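You operate a simulated robot arm through the tools that you are given. There is no shell and no other tool. Be economical: measure what you need, move in short steps, check, and stop when the job is done.

The job below is to be done with a simulated robot arm. You get a single attempt, and the scene is never put back.

## Task
Whisk up a batter in the large cream bowl.
Fine: egg from the green mug and milk from the tall jug tipped out on the flour, whisked smooth; mug, jug and whisk back.

It is judged by the outcome, as a careful person would: the job done as asked, and still so three seconds after it is handed in. It fails if anything else is knocked over, pushed out of place, dropped, spilled or broken.

## Robot
A 7-joint arm with a two-finger parallel gripper, fixed in place. Base frame: the origin is at the foot of the arm, x ahead of it, y to its left, z up. Lengths are in m, angles in rad, forces in N, time in s.
Its first joint turns from -2.007 to 2.007 rad. Payload 3.91 kg.
The TCP is the grasp point between the finger pads, 0.03 m short of the fingertips. In the tool frame z runs along the fingers and y along their closing line. The gripper opens to 0.11 m. The fingers are 0.02 m wide and 0.01 m thick; the gripper's body (0.048 by 0.112 m) begins 0.055 m behind the TCP.
Orientation is that of the tool frame in the base frame, as [roll, pitch, yaw] about the fixed x, y, z axes, in that order (R = Rz(yaw) Ry(pitch) Rx(roll)). With the fingers straight down and closing along the base's y, the tool's x points along the base's -x, its y along +y and its z along -z.

## Interface
- The arm moves only by the tool send_rows. Its argument "increments" is text: rows parted by semicolons, each of 7 numbers parted by spaces: the turn, a rotation vector about the base's x, y, z in units of 120 degrees (1.0 is 120 degrees), then the shift along the base's x, y, z in units of 300 mm (1.0 is 300 mm), then the finger opening in m, from 0 to 0.11. In form: ax ay az dx dy dz fingers; .... A call has 1 to 20 rows; each row is the pose to reach, as a shift and turn from the pose commanded when the call began. A call with a number of a shift or a turn outside -1 to 1 is refused whole. A row lasts 0.2 s, in which the tool goes at most 0.05 m and 0.15 rad; a call with a longer step from one row to the next is refused whole, and so is a gripper value outside its range. A pose out of reach is approached as far as the arm can. The call stops where the force on the tool passes 40 N (or 10 N more than at its start, if that is more) or the arm is blocked; 0.2 s more then pass. Each finger travels about 0.153 m/s and halts on what it meets, pressing with about 43 N; the grip force reading is that of the motor and also rises with nothing between the fingers. The clock runs only during rows and for 0.2 s after the last one: add rows that repeat a pose to give the fingers time. The reply holds the time, the measured pose of the TCP, the force on the tool along the base axes, the opening and the grip force, in the units named above and with some noise.
- Cameras (640 x 400 px; columns grow to the right, rows downward): "scene" is fixed at [0.3982, 0.4982, 1.5151]; the picture's right is [-0.93, -0.37, 0.00], its down [-0.27, 0.69, -0.67] and it looks along [0.25, -0.63, -0.74] (base axes); focal length 226 px, centre (320, 200). "wrist" rides on the gripper at [0.072, 0.017, -0.103] in the tool frame; the picture's right is [-0.23, 0.97, 0.00], its down [-0.76, -0.18, -0.62] and it looks along [-0.61, -0.14, 0.78] (tool axes); focal length 222 px, centre (320, 200). There is no depth. A picture from a camera that has moved, and an enlarged one, comes with that camera's place and axes in the base frame and with its lens.
- capture(camera): a new picture of that camera. It takes no simulated time.
- move_column(by): slides the trunk up (or, below 0, down) by that many m; the arm rides with it, the base frame stays. It gives what a move gives, with no picture.
- enlarge(camera, box): a new picture of the part [left, top, right, bottom] of that camera's present view, enlarged. It takes no simulated time.
- finish_job(): hands the job in; it is judged then, once.

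Go step by step. Nothing tells you positions but the pictures and the camera data: compare them with the known pose of the tool, close in by small moves and look again before you grip or let go. The budget is 120 turns and 64 pictures, counting those below and the enlarged ones. Unless the task says otherwise, let go and move clear before handing in, and close with one line.

The tools are called after "Emit:" as name(argument=value, ...) on one line, values as JSON. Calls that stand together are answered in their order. send_rows: Moves the arm, as the interface text tells. Its arguments: {"type":"object","properties":{"increments":{"type":"string"}},"required":["increments"]} The other tools are called the same way: move_column (by) slides the trunk up or down; capture (camera) takes a picture; enlarge (camera, box) takes an enlarged picture of a part of a camera's view; finish_job () hands the job in.

At the start:

```text
time: 0.0
tool_pos: [0.4812, 0.1676, 1.3232]
tcp_rot: [-3.14, 0.0, -3.141]
force: [0.9, -0.2, 0.3]
gripper_width: 0.1099
finger_force: 0.0
trunk travel left (down, up): [-0.85, 0.14]
```

scene: 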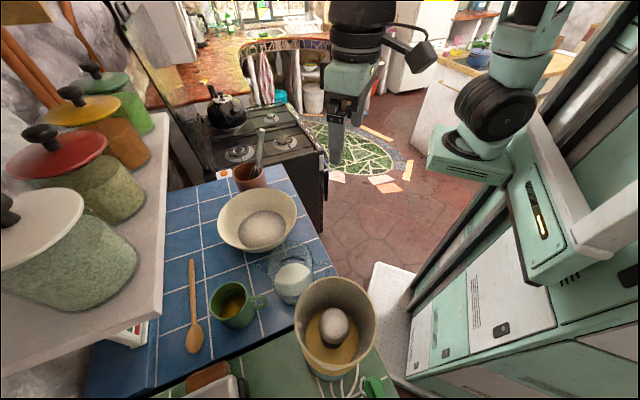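
wrist: 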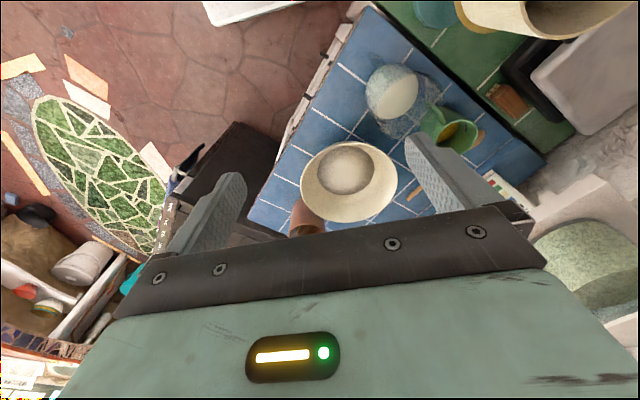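

I see a cream bowl with flour, a green mug, a glass vessel, a large pot and a utensil in a terracotta crock. I'll look closer before measuring anything.

Emit:
enlarge(camera="scene", box=[190, 120, 350, 220])

Emit:
enlarge(camera="scene", box=[180, 240, 420, 400])

Emit:
enlarge(camera="wrist", box=[240, 0, 560, 240])

```text
4.00 times, centred on (270, 170) of scene
camera zoom: at [0.3982, 0.4982, 1.5151], right [-0.93, -0.37, 0.0], down [-0.27, 0.69, -0.67], along [0.25, -0.63, -0.74], focal length 903 px, centre (520, 320)
```

zoom: 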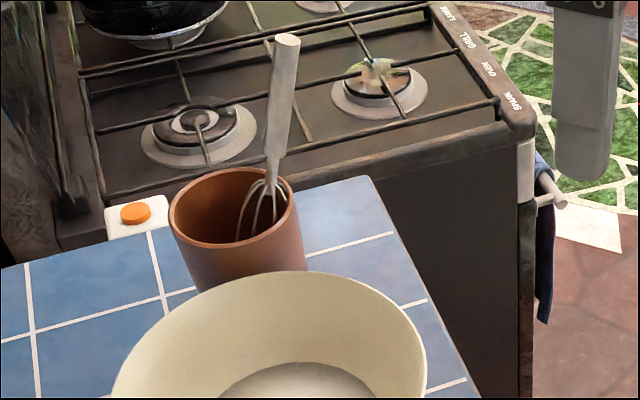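

```text
2.50 times, centred on (300, 320) of scene
camera zoom: at [0.3982, 0.4982, 1.5151], right [-0.93, -0.37, 0.0], down [-0.27, 0.69, -0.67], along [0.25, -0.63, -0.74], focal length 565 px, centre (370, -100)
```

zoom: 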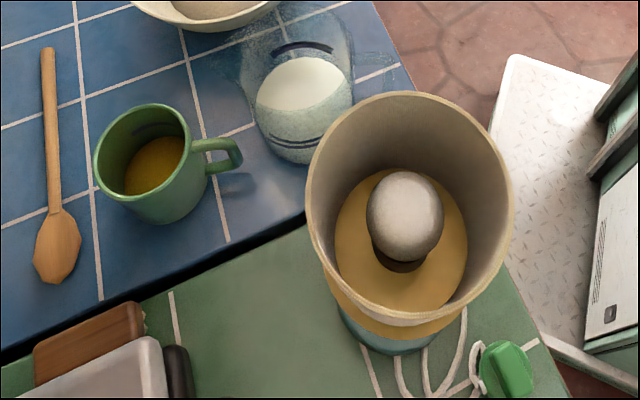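

```text
1.67 times, centred on (400, 120) of wrist
camera zoom: at [0.4098, 0.1862, 1.4263], right [0.23, 0.97, 0.0], down [0.76, -0.18, 0.62], along [0.61, -0.14, -0.78], focal length 370 px, centre (187, 333)
```

zoom: 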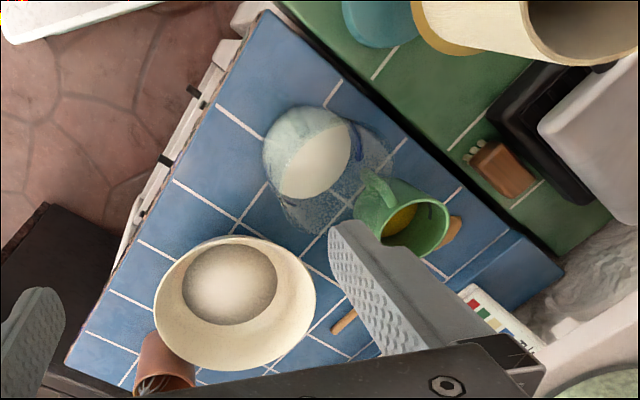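

The objects triangulate to a table top near z≈0.9. I'll pull the hand back for a clean second view of the workspace.

Emit:
send_rows(increments="0 0 0 -0.15 0 0 0.11;0 0 0 -0.3 0 0 0.11;0 0 0 -0.43 0 0 0.11")

Emit:
capture(camera="wrist")

```text
time: 0.8
tool_pos: [0.3537, 0.1691, 1.3202]
tcp_rot: [3.141, -0.001, -3.141]
force: [-0.3, 0.1, -0.5]
gripper_width: 0.1098
finger_force: 0.0
trunk travel left (down, up): [-0.85, 0.14]
```

```text
58 pictures are left
camera wrist: at [0.2824, 0.1867, 1.4236], right [0.23, 0.97, 0.0], down [0.76, -0.18, 0.62], along [0.61, -0.14, -0.78], focal length 222 px, centre (320, 200)
```

wrist: 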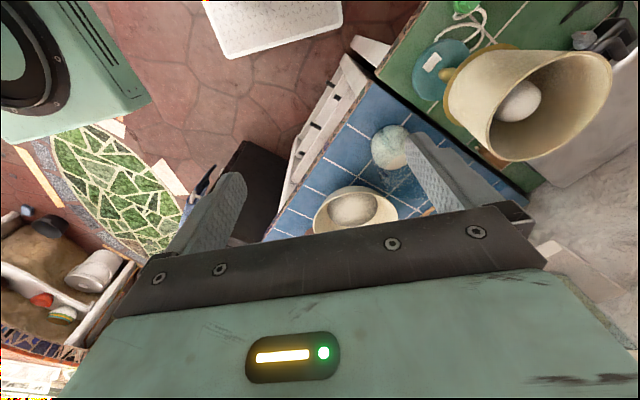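

The table is in the upper half of this view, so a more forward camera will see it better. I'll move the hand forward and look again.

Emit:
send_rows(increments="0 0 0 0.15 0 0 0.11;0 0 0 0.3 0 0 0.11;0 0 0 0.45 0 0 0.11;0 0 0 0.6 0 0 0.11;0 0 0 0.75 0 0 0.11")

Emit:
capture(camera="wrist")

Emit:
capture(camera="scene")

```text
time: 2.0
tool_pos: [0.577, 0.1668, 1.3261]
tcp_rot: [-3.141, 0.002, -3.141]
force: [0.3, 0.2, 1.1]
gripper_width: 0.1101
finger_force: 0.1
trunk travel left (down, up): [-0.85, 0.14]
```

```text
57 pictures are left
camera wrist: at [0.5047, 0.1847, 1.4288], right [0.23, 0.97, 0.0], down [0.76, -0.18, 0.62], along [0.61, -0.14, -0.78], focal length 222 px, centre (320, 200)
```

wrist: 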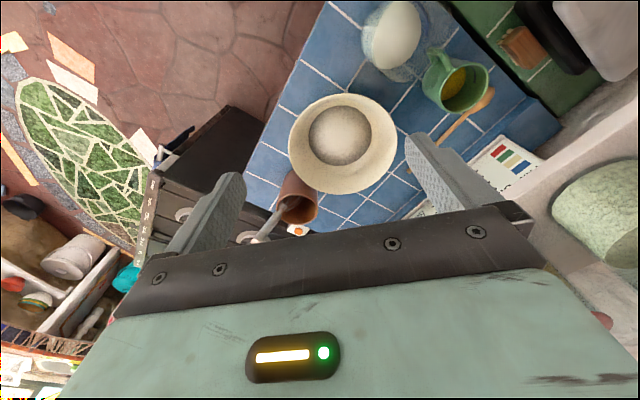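

```text
56 pictures are left
```

scene: 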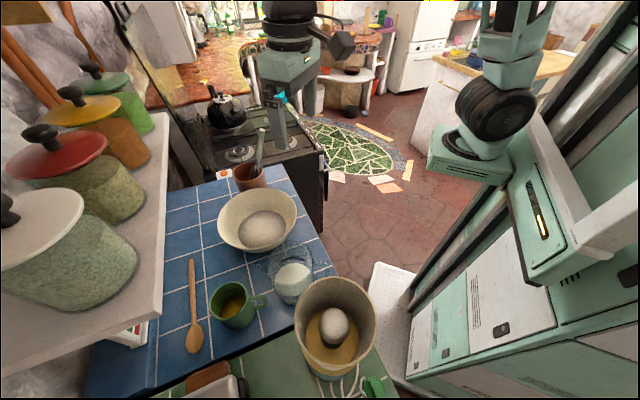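

Bowl rim centre is at about (0.72, 0.185, 0.98), r≈0.118, and the mug rim at about (0.65, 0.406, 0.99). I'll look closely at the glass jug, the whisk and the mug.

Emit:
enlarge(camera="scene", box=[200, 230, 328, 310])

Emit:
enlarge(camera="wrist", box=[340, 0, 500, 100])

Emit:
enlarge(camera="wrist", box=[230, 150, 358, 230])

```text
5.00 times, centred on (264, 270) of scene
camera zoom: at [0.3982, 0.4982, 1.5151], right [-0.93, -0.37, 0.0], down [-0.27, 0.69, -0.67], along [0.25, -0.63, -0.74], focal length 1129 px, centre (600, -150)
```

zoom: 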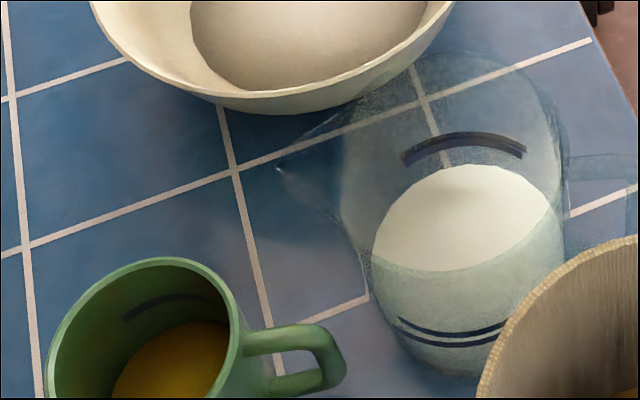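

```text
4.00 times, centred on (420, 50) of wrist
camera zoom: at [0.5047, 0.1847, 1.4288], right [0.23, 0.97, 0.0], down [0.76, -0.18, 0.62], along [0.61, -0.14, -0.78], focal length 888 px, centre (-80, 800)
```

zoom: 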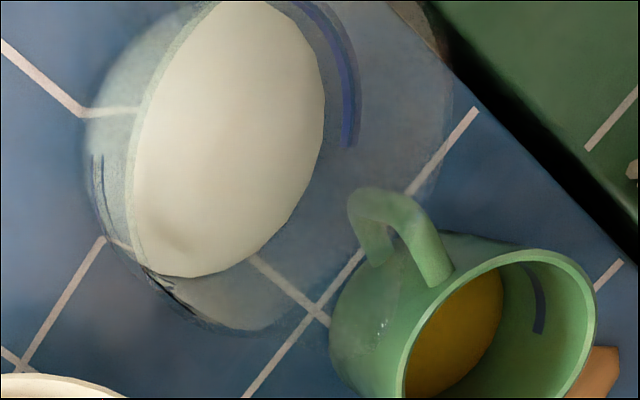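

```text
5.00 times, centred on (294, 190) of wrist
camera zoom: at [0.5047, 0.1847, 1.4288], right [0.23, 0.97, 0.0], down [0.76, -0.18, 0.62], along [0.61, -0.14, -0.78], focal length 1111 px, centre (450, 250)
```

zoom: 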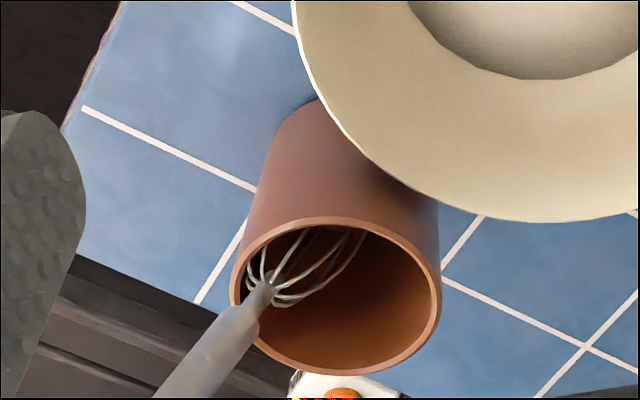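

Jug and mug handles both face the robot, so I'll grip each by its handle with a level tool. I'll keep the wrist camera above the fingers, starting with the first half of a yaw turn up high.

Emit:
send_rows(increments="0 0 0.065 -0.05 0 0 0.11;0 0 0.13 -0.1 0 0 0.1;0 0 0.195 -0.15 0 0 0.09;0 0 0.26 -0.2 0 0 0.08;0 0 0.325 -0.25 0 0 0.06;0 0 0.39 -0.3 0 0 0.06;0 0 0.455 -0.35 0 0 0.06;0 0 0.52 -0.4 0 0 0.06;0 0 0.585 -0.4 0 0 0.06;0 0 0.65 -0.4 0 0 0.06;0 0 0.715 -0.4 0 0 0.06;0 0 0.78 -0.4 0 0 0.06;0 0 0.845 -0.4 0 0 0.06;0 0 0.91 -0.4 0 0 0.06")

```text
time: 5.0
tool_pos: [0.456, 0.1694, 1.3227]
tcp_rot: [3.141, 0.0, -1.232]
force: [0.1, 0.0, 0.4]
gripper_width: 0.0602
finger_force: 0.0
trunk travel left (down, up): [-0.85, 0.14]
```

The turn is working. I'll continue it so the tool's x faces roughly toward the mug.

Emit:
send_rows(increments="0 0 0.065 0 0 0 0.06;0 0 0.13 0 0 0 0.06;0 0 0.195 0 0 0 0.06;0 0 0.26 0 0 0 0.06;0 0 0.325 0 0 0 0.06;0 0 0.39 0 0 0 0.06;0 0 0.455 0 0 0 0.06;0 0 0.52 0 0 0 0.06;0 0 0.585 0 0 0 0.06;0 0 0.65 0 0 0 0.06;0 0 0.715 0 0 0 0.06;0 0 0.77 0 0 0 0.06")

```text
time: 7.6
tool_pos: [0.4567, 0.1682, 1.323]
tcp_rot: [-3.141, -0.001, 0.38]
force: [-0.6, 0.5, -0.4]
gripper_width: 0.06
finger_force: 0.1
trunk travel left (down, up): [-0.85, 0.14]
```

Next I'll pitch the fingers up to level, pulling back slightly, so the camera looks forward and down over the table.

Emit:
send_rows(increments="0.0232 -0.0581 0 -0.03 0.03 0 0.06;0.0464 -0.1162 0 -0.06 0.06 0 0.06;0.0696 -0.1743 0 -0.09 0.09 0 0.06;0.0928 -0.2324 0 -0.12 0.12 0 0.06;0.116 -0.2905 0 -0.15 0.15 0 0.06;0.1392 -0.3486 0 -0.18 0.18 0 0.06;0.1624 -0.4067 0 -0.2 0.2 -0.04 0.06;0.1856 -0.4648 0 -0.2 0.22 -0.08 0.06;0.2088 -0.5229 0 -0.2 0.24 -0.12 0.06;0.232 -0.581 0 -0.2 0.26 -0.16 0.06;0.2552 -0.6391 0 -0.2 0.28 -0.2 0.06;0.278 -0.697 0 -0.2 0.3 -0.25 0.06")

Emit:
capture(camera="wrist")

```text
time: 10.2
tool_pos: [0.3955, 0.2598, 1.2481]
tcp_rot: [-0.938, -1.567, -1.824]
force: [-1.2, -0.8, 1.2]
gripper_width: 0.0601
finger_force: 0.1
trunk travel left (down, up): [-0.85, 0.14]
```

```text
52 pictures are left
camera wrist: at [0.307, 0.2059, 1.32], right [0.36, -0.9, -0.23], down [-0.64, -0.06, -0.76], along [0.67, 0.42, -0.6], focal length 222 px, centre (320, 200)
```

wrist: 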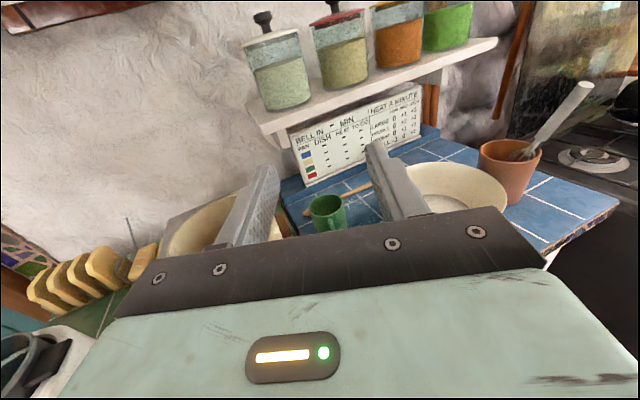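

Orientation works. The jug is hidden behind the palm, so I'll pitch down 30° to see mug and jug together.

Emit:
send_rows(increments="-0.0232 0.0581 0 0 0 0 0.06;-0.0464 0.1162 0 0 0 0 0.06;-0.0696 0.1743 0 0 0 0 0.06;-0.0928 0.2324 0 0 0 0 0.06")

Emit:
capture(camera="wrist")

```text
time: 11.2
tool_pos: [0.3967, 0.2596, 1.2491]
tcp_rot: [-3.136, -1.045, 0.378]
force: [0.3, 0.8, 0.1]
gripper_width: 0.0599
finger_force: 0.1
trunk travel left (down, up): [-0.85, 0.14]
```

```text
51 pictures are left
camera wrist: at [0.3543, 0.225, 1.363], right [0.25, -0.95, -0.2], down [-0.92, -0.18, -0.35], along [0.29, 0.27, -0.92], focal length 222 px, centre (320, 200)
```

wrist: 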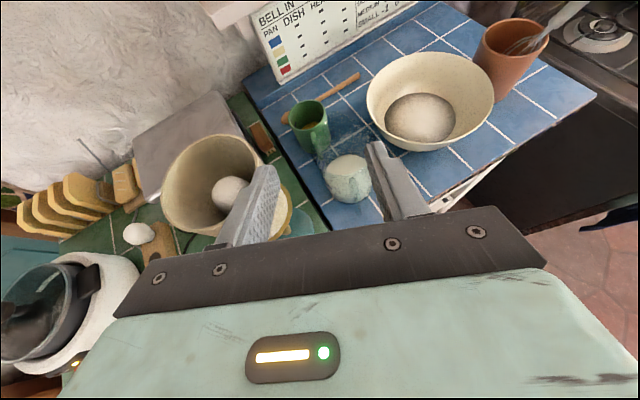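

Emit:
enlarge(camera="wrist", box=[250, 70, 410, 220])

```text
2.67 times, centred on (330, 145) of wrist
camera zoom: at [0.3543, 0.225, 1.363], right [0.25, -0.95, -0.2], down [-0.92, -0.18, -0.35], along [0.29, 0.27, -0.92], focal length 592 px, centre (293, 347)
```

zoom: 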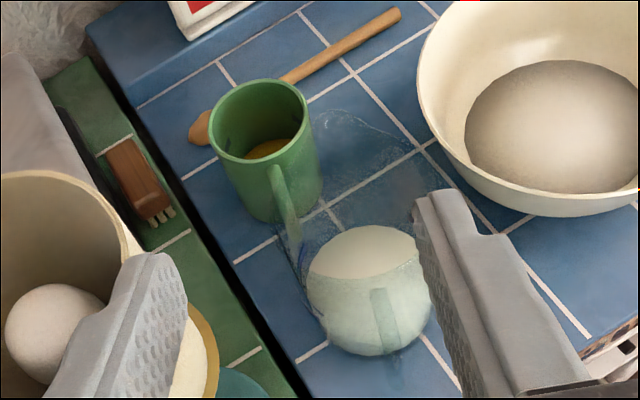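

Table top is at z≈0.905, jug axis at about (0.553, 0.30) with rim near 1.05, and mug axis at about (0.652, 0.41). The jug blocks the mug's handle, so the jug goes first; I'll get level in front of its handle.

Emit:
send_rows(increments="0.0232 -0.0581 0 -0.02 -0.04 -0.12 0.06;0.0464 -0.1162 0 -0.05 -0.08 -0.24 0.06;0.0696 -0.1743 0 -0.07 -0.12 -0.36 0.06;0.0928 -0.2324 0 -0.1 -0.15 -0.47 0.06;0.0928 -0.2324 0 -0.1 -0.15 -0.53 0.06")

Emit:
capture(camera="wrist")

Emit:
enlarge(camera="scene", box=[250, 220, 378, 300])

```text
time: 12.4
tool_pos: [0.3689, 0.2122, 1.0912]
tcp_rot: [-0.712, -1.566, -2.05]
force: [-1.2, -0.2, -0.1]
gripper_width: 0.0598
finger_force: 0.0
trunk travel left (down, up): [-0.85, 0.14]
```

```text
49 pictures are left
camera wrist: at [0.2793, 0.1593, 1.1628], right [0.36, -0.9, -0.23], down [-0.64, -0.06, -0.76], along [0.67, 0.42, -0.6], focal length 222 px, centre (320, 200)
```

wrist: 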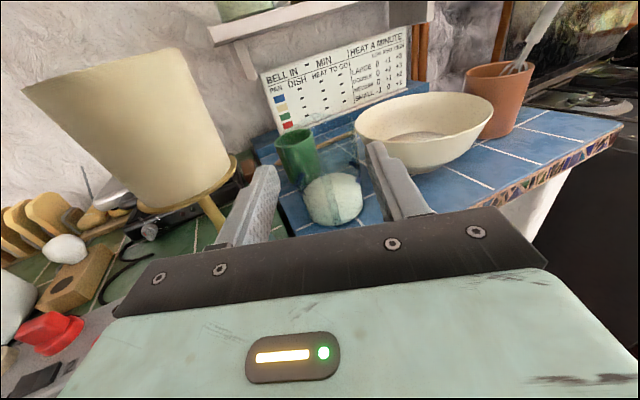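

```text
5.00 times, centred on (314, 260) of scene
camera zoom: at [0.3982, 0.4982, 1.5151], right [-0.93, -0.37, 0.0], down [-0.27, 0.69, -0.67], along [0.25, -0.63, -0.74], focal length 1129 px, centre (350, -100)
```

zoom: 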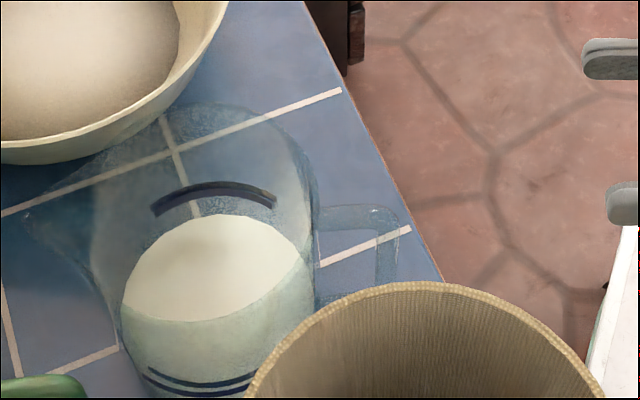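

Emit:
enlarge(camera="wrist", box=[270, 120, 400, 240])

```text
3.33 times, centred on (335, 180) of wrist
camera zoom: at [0.2793, 0.1593, 1.1628], right [0.36, -0.9, -0.23], down [-0.64, -0.06, -0.76], along [0.67, 0.42, -0.6], focal length 740 px, centre (270, 267)
```

zoom: 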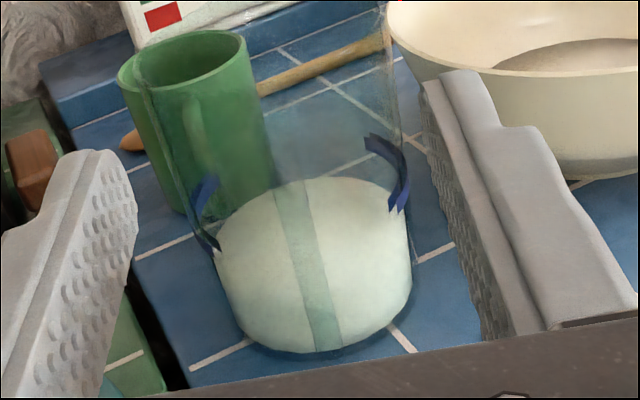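

The jug's vertical handle bar is at about (0.472, 0.265), z 0.955–1.03, with azimuth ≈0.4. I'll lower to z≈0.995 and slide the open fingers around it.

Emit:
send_rows(increments="0 0 0.01 0 0 -0.12 0.06;0 0 0.01 0 0 -0.24 0.06;0 0 0.01 0 0 -0.32 0.06;0 0 0.01 0.1 0.05 -0.32 0.06;0 0 0.01 0.2 0.1 -0.32 0.06")

Emit:
capture(camera="wrist")

Emit:
enlarge(camera="scene", box=[250, 220, 410, 320])

```text
time: 13.6
tool_pos: [0.4295, 0.2432, 0.9962]
tcp_rot: [-1.089, -1.568, -1.65]
force: [0.5, -1.4, 0.4]
gripper_width: 0.0601
finger_force: 0.1
trunk travel left (down, up): [-0.85, 0.14]
```

```text
46 pictures are left
camera wrist: at [0.3413, 0.1881, 1.0681], right [0.38, -0.9, -0.23], down [-0.64, -0.08, -0.76], along [0.67, 0.44, -0.61], focal length 222 px, centre (320, 200)
```

wrist: 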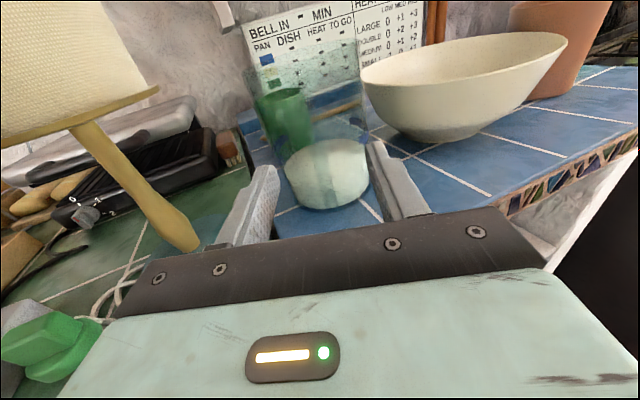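

```text
4.00 times, centred on (330, 270) of scene
camera zoom: at [0.3982, 0.4982, 1.5151], right [-0.93, -0.37, 0.0], down [-0.27, 0.69, -0.67], along [0.25, -0.63, -0.74], focal length 903 px, centre (280, -80)
```

zoom: 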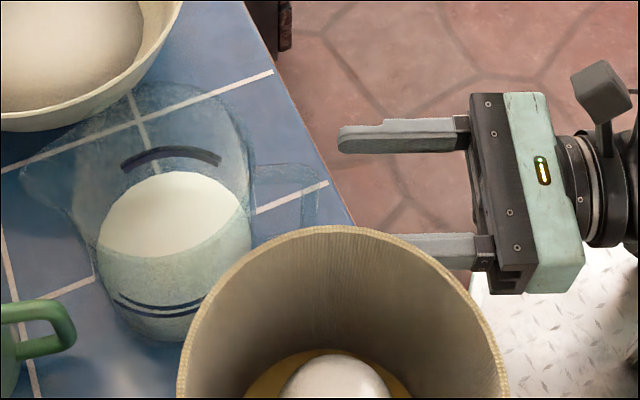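

The handle sits centred between the fingers. I'll advance about 5 cm and close.

Emit:
send_rows(increments="0 0 0 0.08 0.034 0 0.06;0 0 0 0.158 0.067 0 0.06;0 0 0 0.158 0.067 0 0.06")

Emit:
enlarge(camera="scene", box=[250, 220, 410, 320])

Emit:
enlarge(camera="wrist", box=[220, 100, 440, 260])

```text
time: 14.4
tool_pos: [0.4739, 0.2654, 0.9951]
tcp_rot: [-1.266, -1.567, -1.477]
force: [0.1, -0.5, 0.8]
gripper_width: 0.0596
finger_force: 0.0
trunk travel left (down, up): [-0.85, 0.14]
```

```text
4.00 times, centred on (330, 270) of scene
camera zoom: at [0.3982, 0.4982, 1.5151], right [-0.93, -0.37, 0.0], down [-0.27, 0.69, -0.67], along [0.25, -0.63, -0.74], focal length 903 px, centre (280, -80)
```

zoom: 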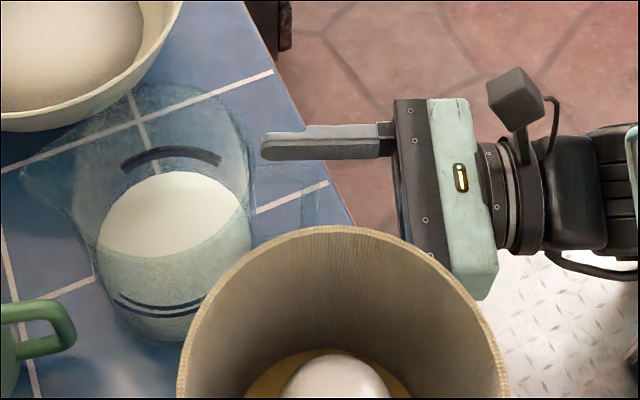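

```text
2.50 times, centred on (330, 180) of wrist
camera zoom: at [0.3853, 0.2103, 1.0678], right [0.38, -0.9, -0.23], down [-0.64, -0.08, -0.76], along [0.66, 0.44, -0.61], focal length 555 px, centre (295, 250)
```

zoom: 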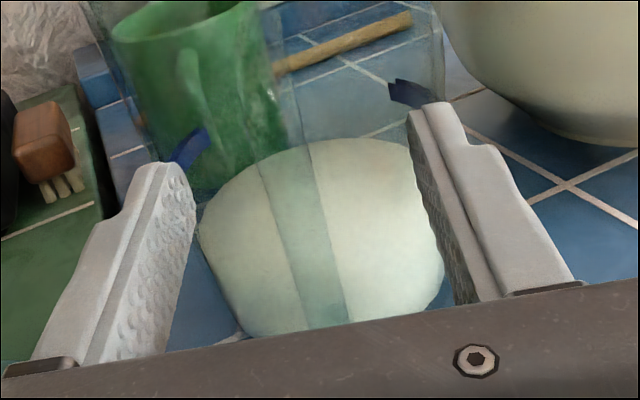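

The bar lies at the grasp point, so I'll close on it.

Emit:
send_rows(increments="0 0 0 0 0 0 0.03;0 0 0 0 0 0 0.015;0 0 0 0 0 0 0.005;0 0 0 0 0 0 0;0 0 0 0 0 0 0")

```text
time: 15.6
tool_pos: [0.4736, 0.2651, 0.9956]
tcp_rot: [-1.244, -1.568, -1.496]
force: [0.5, -0.3, 1.7]
gripper_width: 0.011
finger_force: 42.7
trunk travel left (down, up): [-0.85, 0.14]
```

It's gripped at 11 mm. I'll lift gently and check.

Emit:
send_rows(increments="0 0 0 0 0 0.015 0;0 0 0 0 0 0.03 0;0 0 0 0 0 0.05 0;0 0 0 0 0 0.08 0;0 0 0 0 0 0.12 0")

Emit:
enlarge(camera="scene", box=[200, 200, 400, 330])

```text
time: 16.8
tool_pos: [0.4741, 0.2659, 1.0286]
tcp_rot: [-1.561, -1.569, -1.18]
force: [0.2, 0.0, -6.8]
gripper_width: 0.0109
finger_force: 43.2
trunk travel left (down, up): [-0.85, 0.14]
```

```text
3.08 times, centred on (300, 265) of scene
camera zoom: at [0.3982, 0.4982, 1.5151], right [-0.93, -0.37, 0.0], down [-0.27, 0.69, -0.67], along [0.25, -0.63, -0.74], focal length 695 px, centre (382, 0)
```

zoom: 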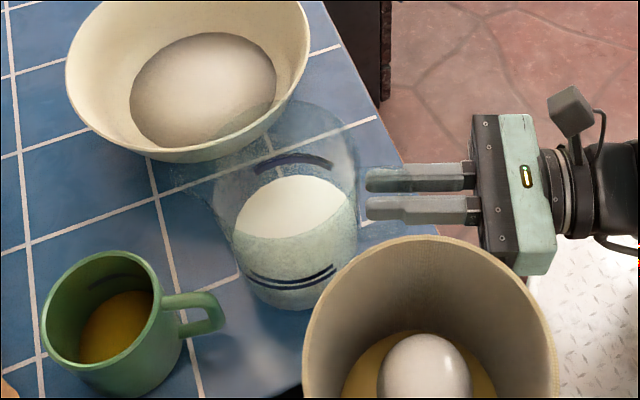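

The jug is holding level, about 0.7 kg. I'll raise it clear of the bowl and carry it to the pour start, with the spout toward the bowl.

Emit:
send_rows(increments="0 0 0 0 0 0.07 0;0 0 0 0 0 0.16 0;0 0 0 0 0 0.26 0;0 0 -0.009 0.01 -0.03 0.36 0;0 0 -0.018 0.03 -0.09 0.45 0;0 0 -0.027 0.05 -0.16 0.51 0;0 0 -0.036 0.07 -0.24 0.533 0;0 0 -0.045 0.09 -0.32 0.533 0;0 0 -0.054 0.11 -0.39 0.533 0;0 0 -0.063 0.13 -0.435 0.533 0;0 0 -0.072 0.137 -0.453 0.533 0")

Emit:
capture(camera="scene")

Emit:
capture(camera="wrist")

```text
time: 17.7
tool_pos: [0.48, 0.2145, 1.0424]
tcp_rot: [1.939, -1.365, 1.59]
force: [-0.2, -4.1, -4.9]
gripper_width: 0.0114
finger_force: 42.6
trunk travel left (down, up): [-0.85, 0.14]
stopped in row 4: the arm was blocked; the commanded pose is now the measured one
```

```text
41 pictures are left
```

scene: 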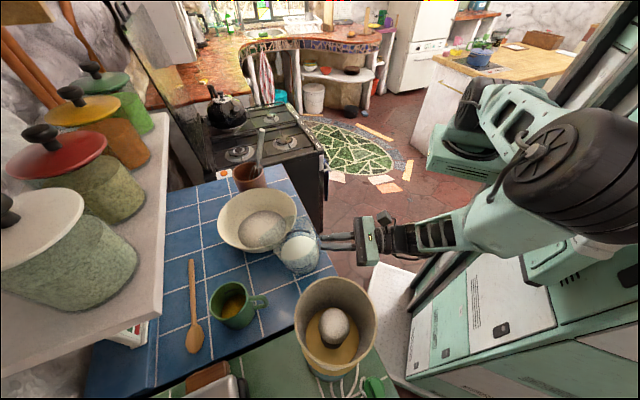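

```text
40 pictures are left
camera wrist: at [0.3913, 0.1778, 1.1234], right [0.37, -0.93, -0.04], down [-0.64, -0.23, -0.73], along [0.67, 0.29, -0.68], focal length 222 px, centre (320, 200)
```

wrist: 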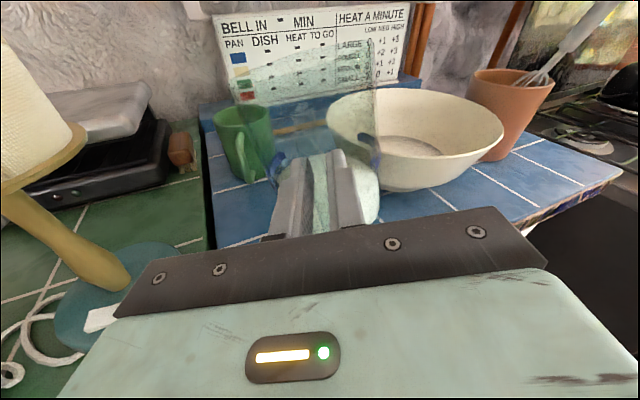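

The arm was blocked partway, probably at a joint limit in this folded pose. The jug is still held and nearly upright, so I'll use the trunk to lift, which keeps the arm's shape.

Emit:
move_column(by=0.1)

Emit:
capture(camera="scene")

```text
time: 19.0
tool_pos: [0.4807, 0.2202, 1.1427]
tcp_rot: [1.924, -1.376, 1.608]
force: [-0.2, -0.7, -6.1]
gripper_width: 0.011
finger_force: 43.6
trunk travel left (down, up): [-0.95, 0.04]
```

```text
39 pictures are left
```

scene: 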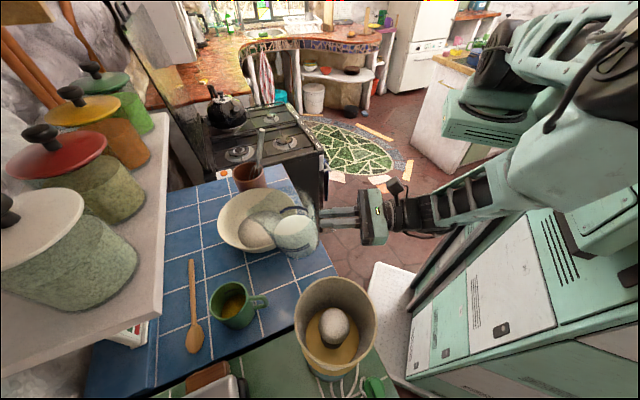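

Lifted cleanly. I'll level the roll error (about 10°) while moving toward the pour start in small steps.

Emit:
send_rows(increments="0.02 0.008 -0.01 0.03 -0.05 0.02 0;0.04 0.016 -0.02 0.06 -0.1 0.04 0;0.06 0.025 -0.03 0.09 -0.15 0.06 0;0.081 0.033 -0.04 0.12 -0.2 0.08 0")

```text
time: 20.0
tool_pos: [0.5152, 0.1652, 1.1658]
tcp_rot: [-3.057, -1.5, 0.228]
force: [-0.5, 0.0, -6.1]
gripper_width: 0.0107
finger_force: 43.3
trunk travel left (down, up): [-0.95, 0.04]
```

Level again with the handle firm. Stage 1 of the pour: tilt forward to about 55°, with the spout over the bowl's near-centre.

Emit:
send_rows(increments="-0.0163 0.0504 0 0.005 -0.01 0.03 0;-0.0326 0.1008 0 0.01 -0.02 0.06 0;-0.0489 0.1511 0 0.02 -0.035 0.09 0;-0.0653 0.2015 0 0.03 -0.05 0.113 0;-0.0816 0.2519 0 0.045 -0.065 0.113 0;-0.0979 0.3023 0 0.06 -0.08 0.113 0;-0.1142 0.3526 0 0.075 -0.09 0.113 0;-0.1305 0.403 0 0.083 -0.09 0.113 0")

Emit:
enlarge(camera="scene", box=[180, 110, 440, 280])

Emit:
capture(camera="wrist")

```text
time: 21.8
tool_pos: [0.5412, 0.1337, 1.1997]
tcp_rot: [-3.14, -0.61, 0.308]
force: [-0.8, -0.2, -6.2]
gripper_width: 0.0112
finger_force: 42.8
out of reach, approached as far as the arm can: row 2, 3, 4, 5, 6
trunk travel left (down, up): [-0.95, 0.04]
```

```text
2.35 times, centred on (310, 195) of scene
camera zoom: at [0.3982, 0.4982, 1.5151], right [-0.93, -0.37, 0.0], down [-0.27, 0.69, -0.67], along [0.25, -0.63, -0.74], focal length 531 px, centre (344, 212)
```

zoom: 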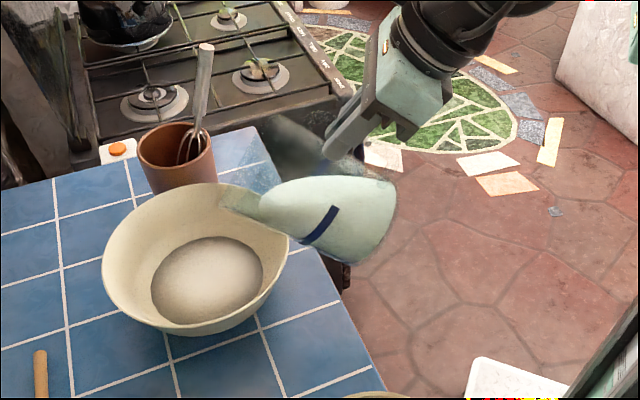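

```text
37 pictures are left
camera wrist: at [0.5477, 0.1181, 1.3268], right [0.12, -0.98, -0.13], down [-0.99, -0.13, 0.07], along [-0.09, 0.12, -0.99], focal length 222 px, centre (320, 200)
```

wrist: 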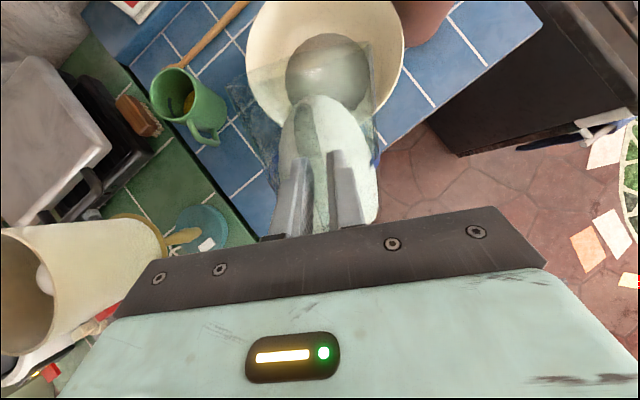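

The tilted jug lines up with the bowl and the milk is near the lip. Next I'll tilt slowly on to about 85°.

Emit:
send_rows(increments="-0.0096 0.0296 0 0.02 0.008 0.004 0;-0.0192 0.0593 0 0.045 0.018 0.008 0;-0.0288 0.0889 0 0.07 0.028 0.012 0;-0.0384 0.1185 0 0.095 0.038 0.016 0;-0.048 0.1481 0 0.12 0.048 0.02 0;-0.0576 0.1778 0 0.15 0.06 0.024 0;-0.0672 0.2074 0 0.18 0.071 0.028 0;-0.0768 0.237 0 0.21 0.083 0.033 0;-0.0768 0.237 0 0.21 0.083 0.033 0;-0.0768 0.237 0 0.21 0.083 0.033 0")

Emit:
enlarge(camera="scene", box=[180, 110, 440, 280])

```text
time: 24.0
tool_pos: [0.604, 0.1596, 1.2101]
tcp_rot: [3.14, -0.09, 0.31]
force: [-0.2, 0.2, -3.1]
gripper_width: 0.0111
finger_force: 42.7
trunk travel left (down, up): [-0.95, 0.04]
```

```text
2.35 times, centred on (310, 195) of scene
camera zoom: at [0.3982, 0.4982, 1.5151], right [-0.93, -0.37, 0.0], down [-0.27, 0.69, -0.67], along [0.25, -0.63, -0.74], focal length 531 px, centre (344, 212)
```

zoom: 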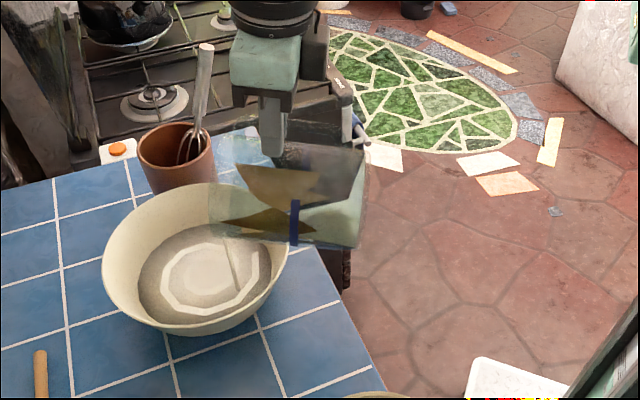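

Most of the milk is in the bowl (load fell by about 3 N). I'll tilt further, to about 112°, to drain it.

Emit:
send_rows(increments="-0.0115 0.0356 0 0.03 0.01 0.014 0;-0.023 0.0712 0 0.065 0.022 0.028 0;-0.0345 0.1068 0 0.1 0.034 0.042 0;-0.046 0.1423 0 0.135 0.046 0.056 0;-0.0575 0.1779 0 0.17 0.058 0.07 0;-0.069 0.2135 0 0.203 0.068 0.083 0;-0.069 0.2135 0 0.203 0.068 0.083 0;-0.069 0.2135 0 0.203 0.068 0.083 0;-0.069 0.2135 0 0.203 0.068 0.083 0;-0.069 0.2135 0 0.203 0.068 0.083 0;-0.069 0.2135 0 0.203 0.068 0.083 0")

Emit:
enlarge(camera="scene", box=[180, 110, 440, 280])

```text
time: 26.4
tool_pos: [0.6662, 0.1773, 1.2373]
tcp_rot: [3.137, 0.381, 0.309]
force: [-0.8, 0.1, -1.9]
gripper_width: 0.0109
finger_force: 42.7
trunk travel left (down, up): [-0.95, 0.04]
```

```text
2.35 times, centred on (310, 195) of scene
camera zoom: at [0.3982, 0.4982, 1.5151], right [-0.93, -0.37, 0.0], down [-0.27, 0.69, -0.67], along [0.25, -0.63, -0.74], focal length 531 px, centre (344, 212)
```

zoom: 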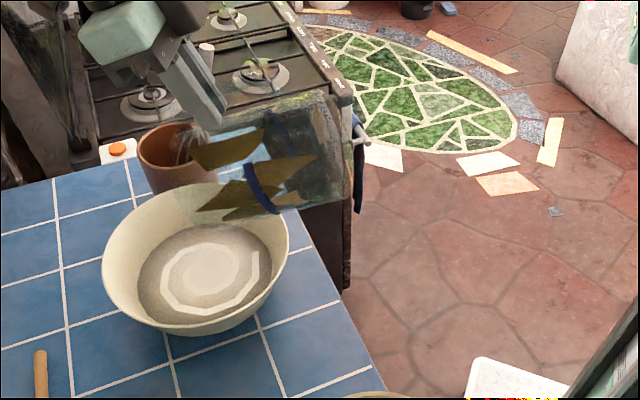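

The jug looks empty. I'll bring it back upright above the bowl, reversing the tilt while staying high.

Emit:
send_rows(increments="0.0197 -0.061 0 -0.025 -0.007 0 0;0.0394 -0.122 0 -0.05 -0.014 0 0;0.0591 -0.183 0 -0.075 -0.02 0 0;0.0788 -0.244 0 -0.1 -0.027 0 0;0.0985 -0.305 0 -0.125 -0.034 0 0;0.1182 -0.366 0 -0.15 -0.04 0 0;0.1379 -0.427 0 -0.175 -0.047 0 0;0.1576 -0.488 0 -0.2 -0.054 0 0;0.1773 -0.549 0 -0.225 -0.06 0 0;0.197 -0.61 0 -0.25 -0.067 0 0;0.2167 -0.671 0 -0.275 -0.074 0 0;0.2364 -0.732 0 -0.3 -0.08 0 0;0.2561 -0.793 0 -0.325 -0.087 0 0;0.276 -0.854 0 -0.35 -0.094 0 0")

Emit:
capture(camera="scene")

```text
time: 29.4
tool_pos: [0.5615, 0.1509, 1.2359]
tcp_rot: [-3.079, -1.5, 0.25]
force: [-0.9, 0.0, -2.4]
gripper_width: 0.0109
finger_force: 43.1
trunk travel left (down, up): [-0.95, 0.04]
```

```text
34 pictures are left
```

scene: 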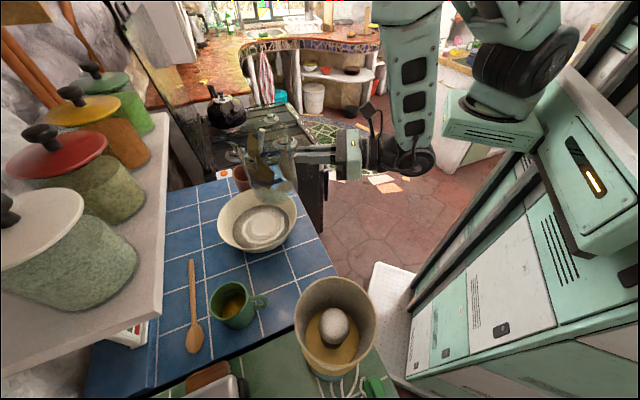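

The arm is now in a good elbow-up shape. I'll move the jug to a temporary parking spot with axis near (0.54, 0.19), clear of the mug's handle approach, and lower with the trunk.

Emit:
send_rows(increments="0.005 -0.016 0 -0.07 0.007 0 0;0.01 -0.032 0 -0.14 0.015 0 0;0.01 -0.032 0 -0.21 0.023 0 0;0.01 -0.032 0 -0.28 0.03 0 0;0.01 -0.032 0 -0.35 0.037 0 0;0.01 -0.032 0 -0.35 0.037 0 0")

Emit:
capture(camera="scene")

```text
time: 30.8
tool_pos: [0.4611, 0.1781, 1.2254]
tcp_rot: [-1.766, -1.567, -1.066]
force: [-0.6, 0.4, -2.7]
gripper_width: 0.0112
finger_force: 43.1
out of reach, approached as far as the arm can: row 1, 2, 3, 4, 5, 6
trunk travel left (down, up): [-0.95, 0.04]
```

```text
33 pictures are left
```

scene: 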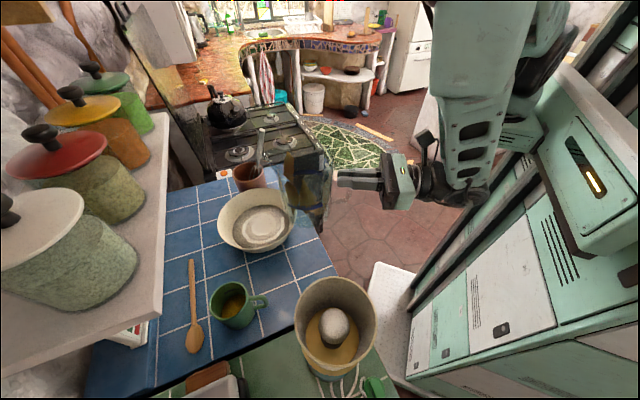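

Emit:
move_column(by=-0.19)

Emit:
enlarge(camera="scene", box=[200, 180, 440, 330])

Emit:
capture(camera="wrist")

```text
time: 32.9
tool_pos: [0.4608, 0.177, 1.0342]
tcp_rot: [-1.736, -1.567, -1.097]
force: [0.3, -0.9, -2.6]
gripper_width: 0.0106
finger_force: 43.2
trunk travel left (down, up): [-0.76, 0.23]
```

```text
2.67 times, centred on (320, 255) of scene
camera zoom: at [0.3982, 0.4982, 1.5151], right [-0.93, -0.37, 0.0], down [-0.27, 0.69, -0.67], along [0.25, -0.63, -0.74], focal length 602 px, centre (320, 53)
```

zoom: 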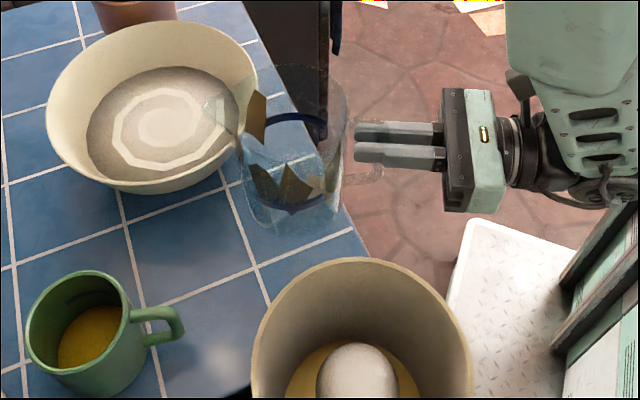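

```text
31 pictures are left
camera wrist: at [0.3689, 0.13, 1.1068], right [0.3, -0.93, -0.23], down [-0.65, -0.02, -0.76], along [0.7, 0.38, -0.61], focal length 222 px, centre (320, 200)
```

wrist: 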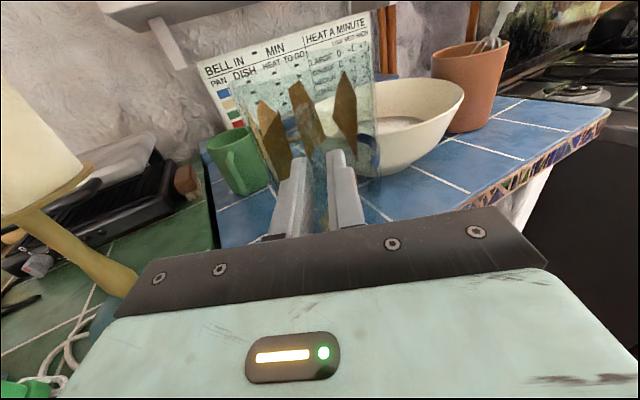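

The spout would sit close to the bowl's rim here. I'll turn the jug slightly and shift a little toward the edge, then lower to just above the table.

Emit:
send_rows(increments="0 0 0.032 0 -0.03 0 0;0 0 0.064 0 -0.06 0 0;0 0 0.095 0 -0.087 0 0;0 0 0.095 0 -0.087 -0.05 0;0 0 0.095 0 -0.087 -0.1 0")

Emit:
enlarge(camera="scene", box=[200, 180, 440, 330])

```text
time: 34.1
tool_pos: [0.468, 0.1666, 0.9895]
tcp_rot: [-0.447, -1.562, -2.185]
force: [-4.4, 0.4, 27.6]
gripper_width: 0.0106
finger_force: 43.0
out of reach, approached as far as the arm can: row 1, 2, 3, 4, 5
trunk travel left (down, up): [-0.76, 0.23]
```

```text
2.67 times, centred on (320, 255) of scene
camera zoom: at [0.3982, 0.4982, 1.5151], right [-0.93, -0.37, 0.0], down [-0.27, 0.69, -0.67], along [0.25, -0.63, -0.74], focal length 602 px, centre (320, 53)
```

zoom: 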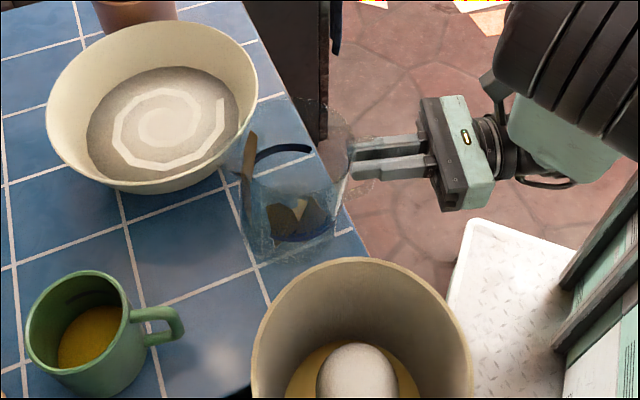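

The jug has touched down with some downward push. I'll relieve it with a slight trunk raise, then open.

Emit:
move_column(by=0.005)

```text
time: 34.6
tool_pos: [0.47, 0.1669, 0.988]
tcp_rot: [-2.584, -1.566, -0.049]
force: [0.3, -1.3, -2.2]
gripper_width: 0.0108
finger_force: 43.6
trunk travel left (down, up): [-0.765, 0.225]
```

Emit:
move_column(by=-0.002)

Emit:
enlarge(camera="scene", box=[250, 200, 370, 290])

```text
time: 35.1
tool_pos: [0.4687, 0.1665, 0.9886]
tcp_rot: [-1.405, -1.567, -1.227]
force: [-0.2, 0.0, -2.5]
gripper_width: 0.0109
finger_force: 43.4
trunk travel left (down, up): [-0.763, 0.227]
```

```text
4.44 times, centred on (310, 245) of scene
camera zoom: at [0.3982, 0.4982, 1.5151], right [-0.93, -0.37, 0.0], down [-0.27, 0.69, -0.67], along [0.25, -0.63, -0.74], focal length 1004 px, centre (364, 0)
```

zoom: 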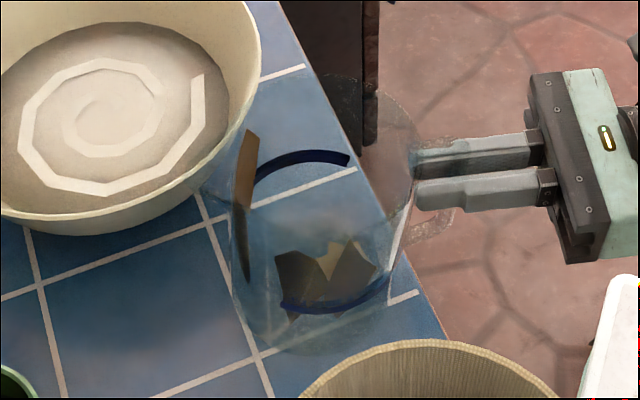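

Emit:
capture(camera="wrist")

```text
28 pictures are left
camera wrist: at [0.3877, 0.1027, 1.0611], right [0.47, -0.85, -0.23], down [-0.63, -0.15, -0.76], along [0.61, 0.51, -0.61], focal length 222 px, centre (320, 200)
```

wrist: 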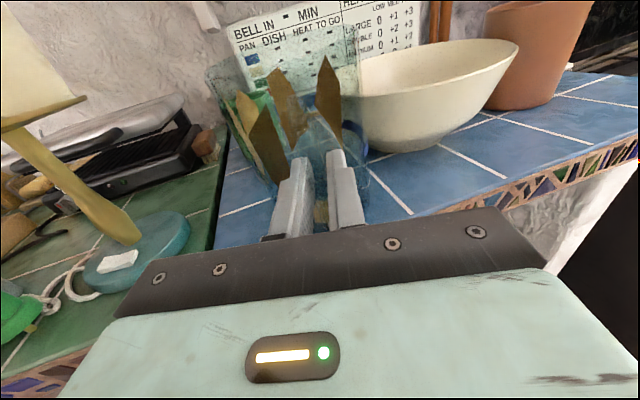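

Emit:
enlarge(camera="wrist", box=[180, 0, 420, 240])

```text
1.67 times, centred on (300, 120) of wrist
camera zoom: at [0.3877, 0.1027, 1.0611], right [0.47, -0.85, -0.23], down [-0.63, -0.15, -0.76], along [0.61, 0.51, -0.61], focal length 370 px, centre (353, 333)
```

zoom: 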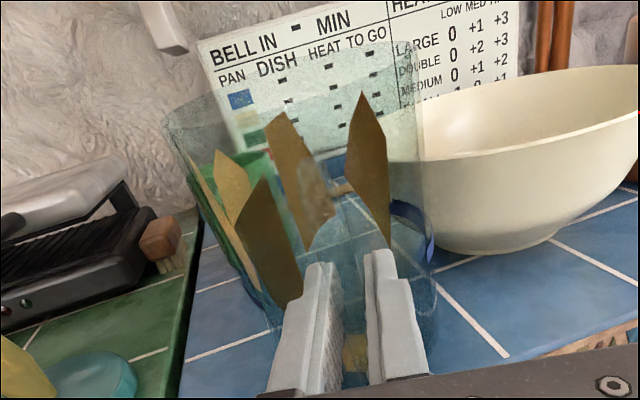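

The jug looks near upright and just off the table, so I'll lower in tiny trunk steps until it touches.

Emit:
move_column(by=-0.004)

```text
time: 35.7
tool_pos: [0.4697, 0.167, 0.9877]
tcp_rot: [-0.27, -1.561, -2.365]
force: [-5.7, -4.1, 28.5]
gripper_width: 0.0108
finger_force: 43.0
trunk travel left (down, up): [-0.759, 0.231]
```

Emit:
move_column(by=0.003)

```text
time: 36.2
tool_pos: [0.4692, 0.1674, 0.9882]
tcp_rot: [-0.976, -1.568, -1.659]
force: [2.0, 0.3, 15.2]
gripper_width: 0.0107
finger_force: 43.2
trunk travel left (down, up): [-0.762, 0.228]
```

It's resting lightly on the table. I'll open the fingers now.

Emit:
send_rows(increments="0 0 0 0 0 0 0.02;0 0 0 0 0 0 0.04;0 0 0 0 0 0 0.06;0 0 0 0 0 0 0.06")

Emit:
enlarge(camera="scene", box=[200, 180, 440, 330])

```text
time: 37.2
tool_pos: [0.4685, 0.1681, 0.987]
tcp_rot: [-1.143, -1.567, -1.49]
force: [0.1, 0.7, 0.3]
gripper_width: 0.06
finger_force: 0.1
trunk travel left (down, up): [-0.762, 0.228]
```

```text
2.67 times, centred on (320, 255) of scene
camera zoom: at [0.3982, 0.4982, 1.5151], right [-0.93, -0.37, 0.0], down [-0.27, 0.69, -0.67], along [0.25, -0.63, -0.74], focal length 602 px, centre (320, 53)
```

zoom: 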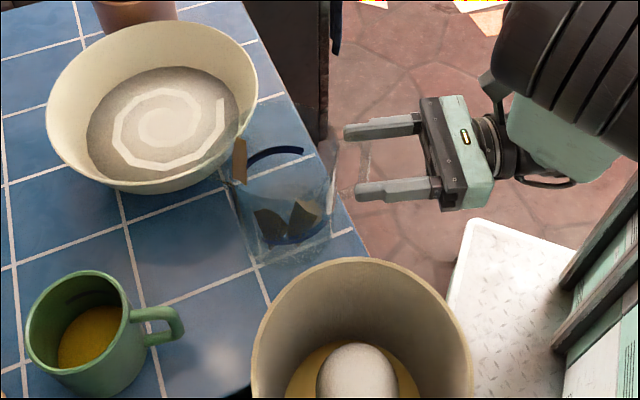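

The jug is parked and standing. Rather than pull back in this folded pose, I'll raise the trunk straight up off the handle.

Emit:
move_column(by=0.2)

Emit:
capture(camera="scene")

```text
time: 39.4
tool_pos: [0.4695, 0.1676, 1.1886]
tcp_rot: [-1.098, -1.568, -1.537]
force: [0.2, -0.3, 1.0]
gripper_width: 0.06
finger_force: 0.1
trunk travel left (down, up): [-0.962, 0.028]
```

```text
25 pictures are left
```

scene: 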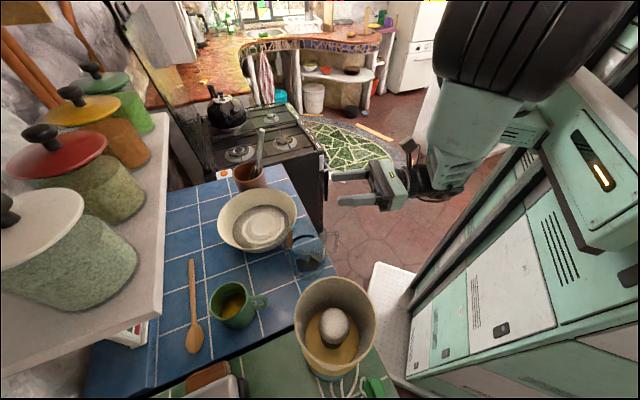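

The jug's new axis is about (0.543, 0.228), which leaves room if I approach the mug at azimuth ≈0.3. I'll move up high, in line with the mug handle.

Emit:
send_rows(increments="0 0 -0.02 0.02 0.1 0 0.06;0 0 -0.04 0.04 0.2 0 0.06;0 0 -0.06 0.06 0.3 0 0.06;0 0 -0.08 0.08 0.4 0 0.06;0 0 -0.1 0.09 0.5 0 0.06;0 0 -0.1 0.1 0.573 0 0.06;0 0 -0.1 0.1 0.573 0 0.06")

```text
time: 41.0
tool_pos: [0.5005, 0.3399, 1.1873]
tcp_rot: [-1.114, -1.566, -1.727]
force: [0.1, 0.6, -0.4]
gripper_width: 0.06
finger_force: 0.1
trunk travel left (down, up): [-0.962, 0.028]
```

Emit:
move_column(by=-0.17)

Emit:
capture(camera="wrist")

Emit:
enlarge(camera="scene", box=[200, 230, 360, 330])

```text
time: 42.1
tool_pos: [0.5003, 0.34, 1.0855]
tcp_rot: [-0.749, -1.548, -2.096]
force: [-0.5, -0.5, 4.7]
gripper_width: 0.0598
finger_force: 0.0
trunk travel left (down, up): [-0.856, 0.134]
stopped: the force on the tool passed its limit (the readings are from after the stop); the commanded pose is now the measured one
```

```text
24 pictures are left
camera wrist: at [0.4071, 0.2927, 1.1563], right [0.29, -0.93, -0.24], down [-0.64, 0.0, -0.77], along [0.71, 0.37, -0.59], focal length 222 px, centre (320, 200)
```

wrist: 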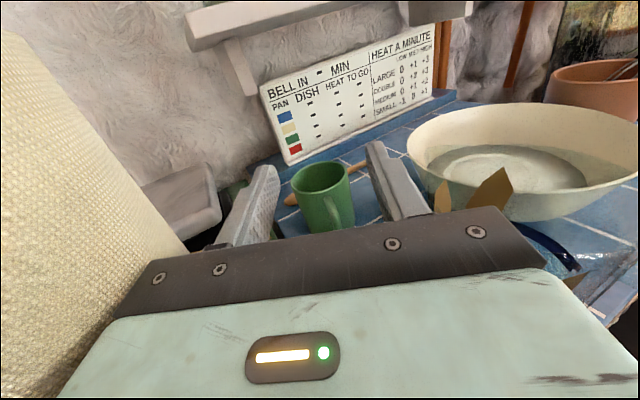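

```text
4.00 times, centred on (280, 280) of scene
camera zoom: at [0.3982, 0.4982, 1.5151], right [-0.93, -0.37, 0.0], down [-0.27, 0.69, -0.67], along [0.25, -0.63, -0.74], focal length 903 px, centre (480, -120)
```

zoom: 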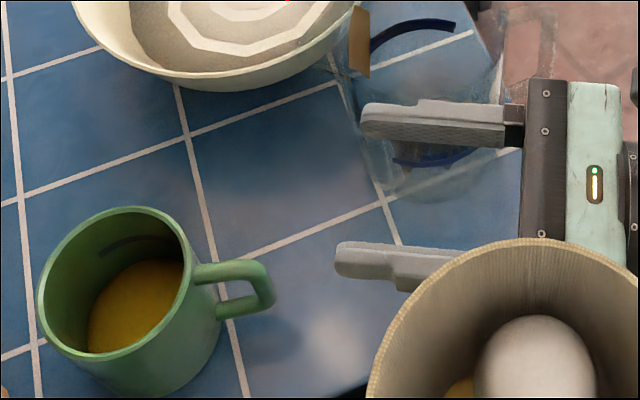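

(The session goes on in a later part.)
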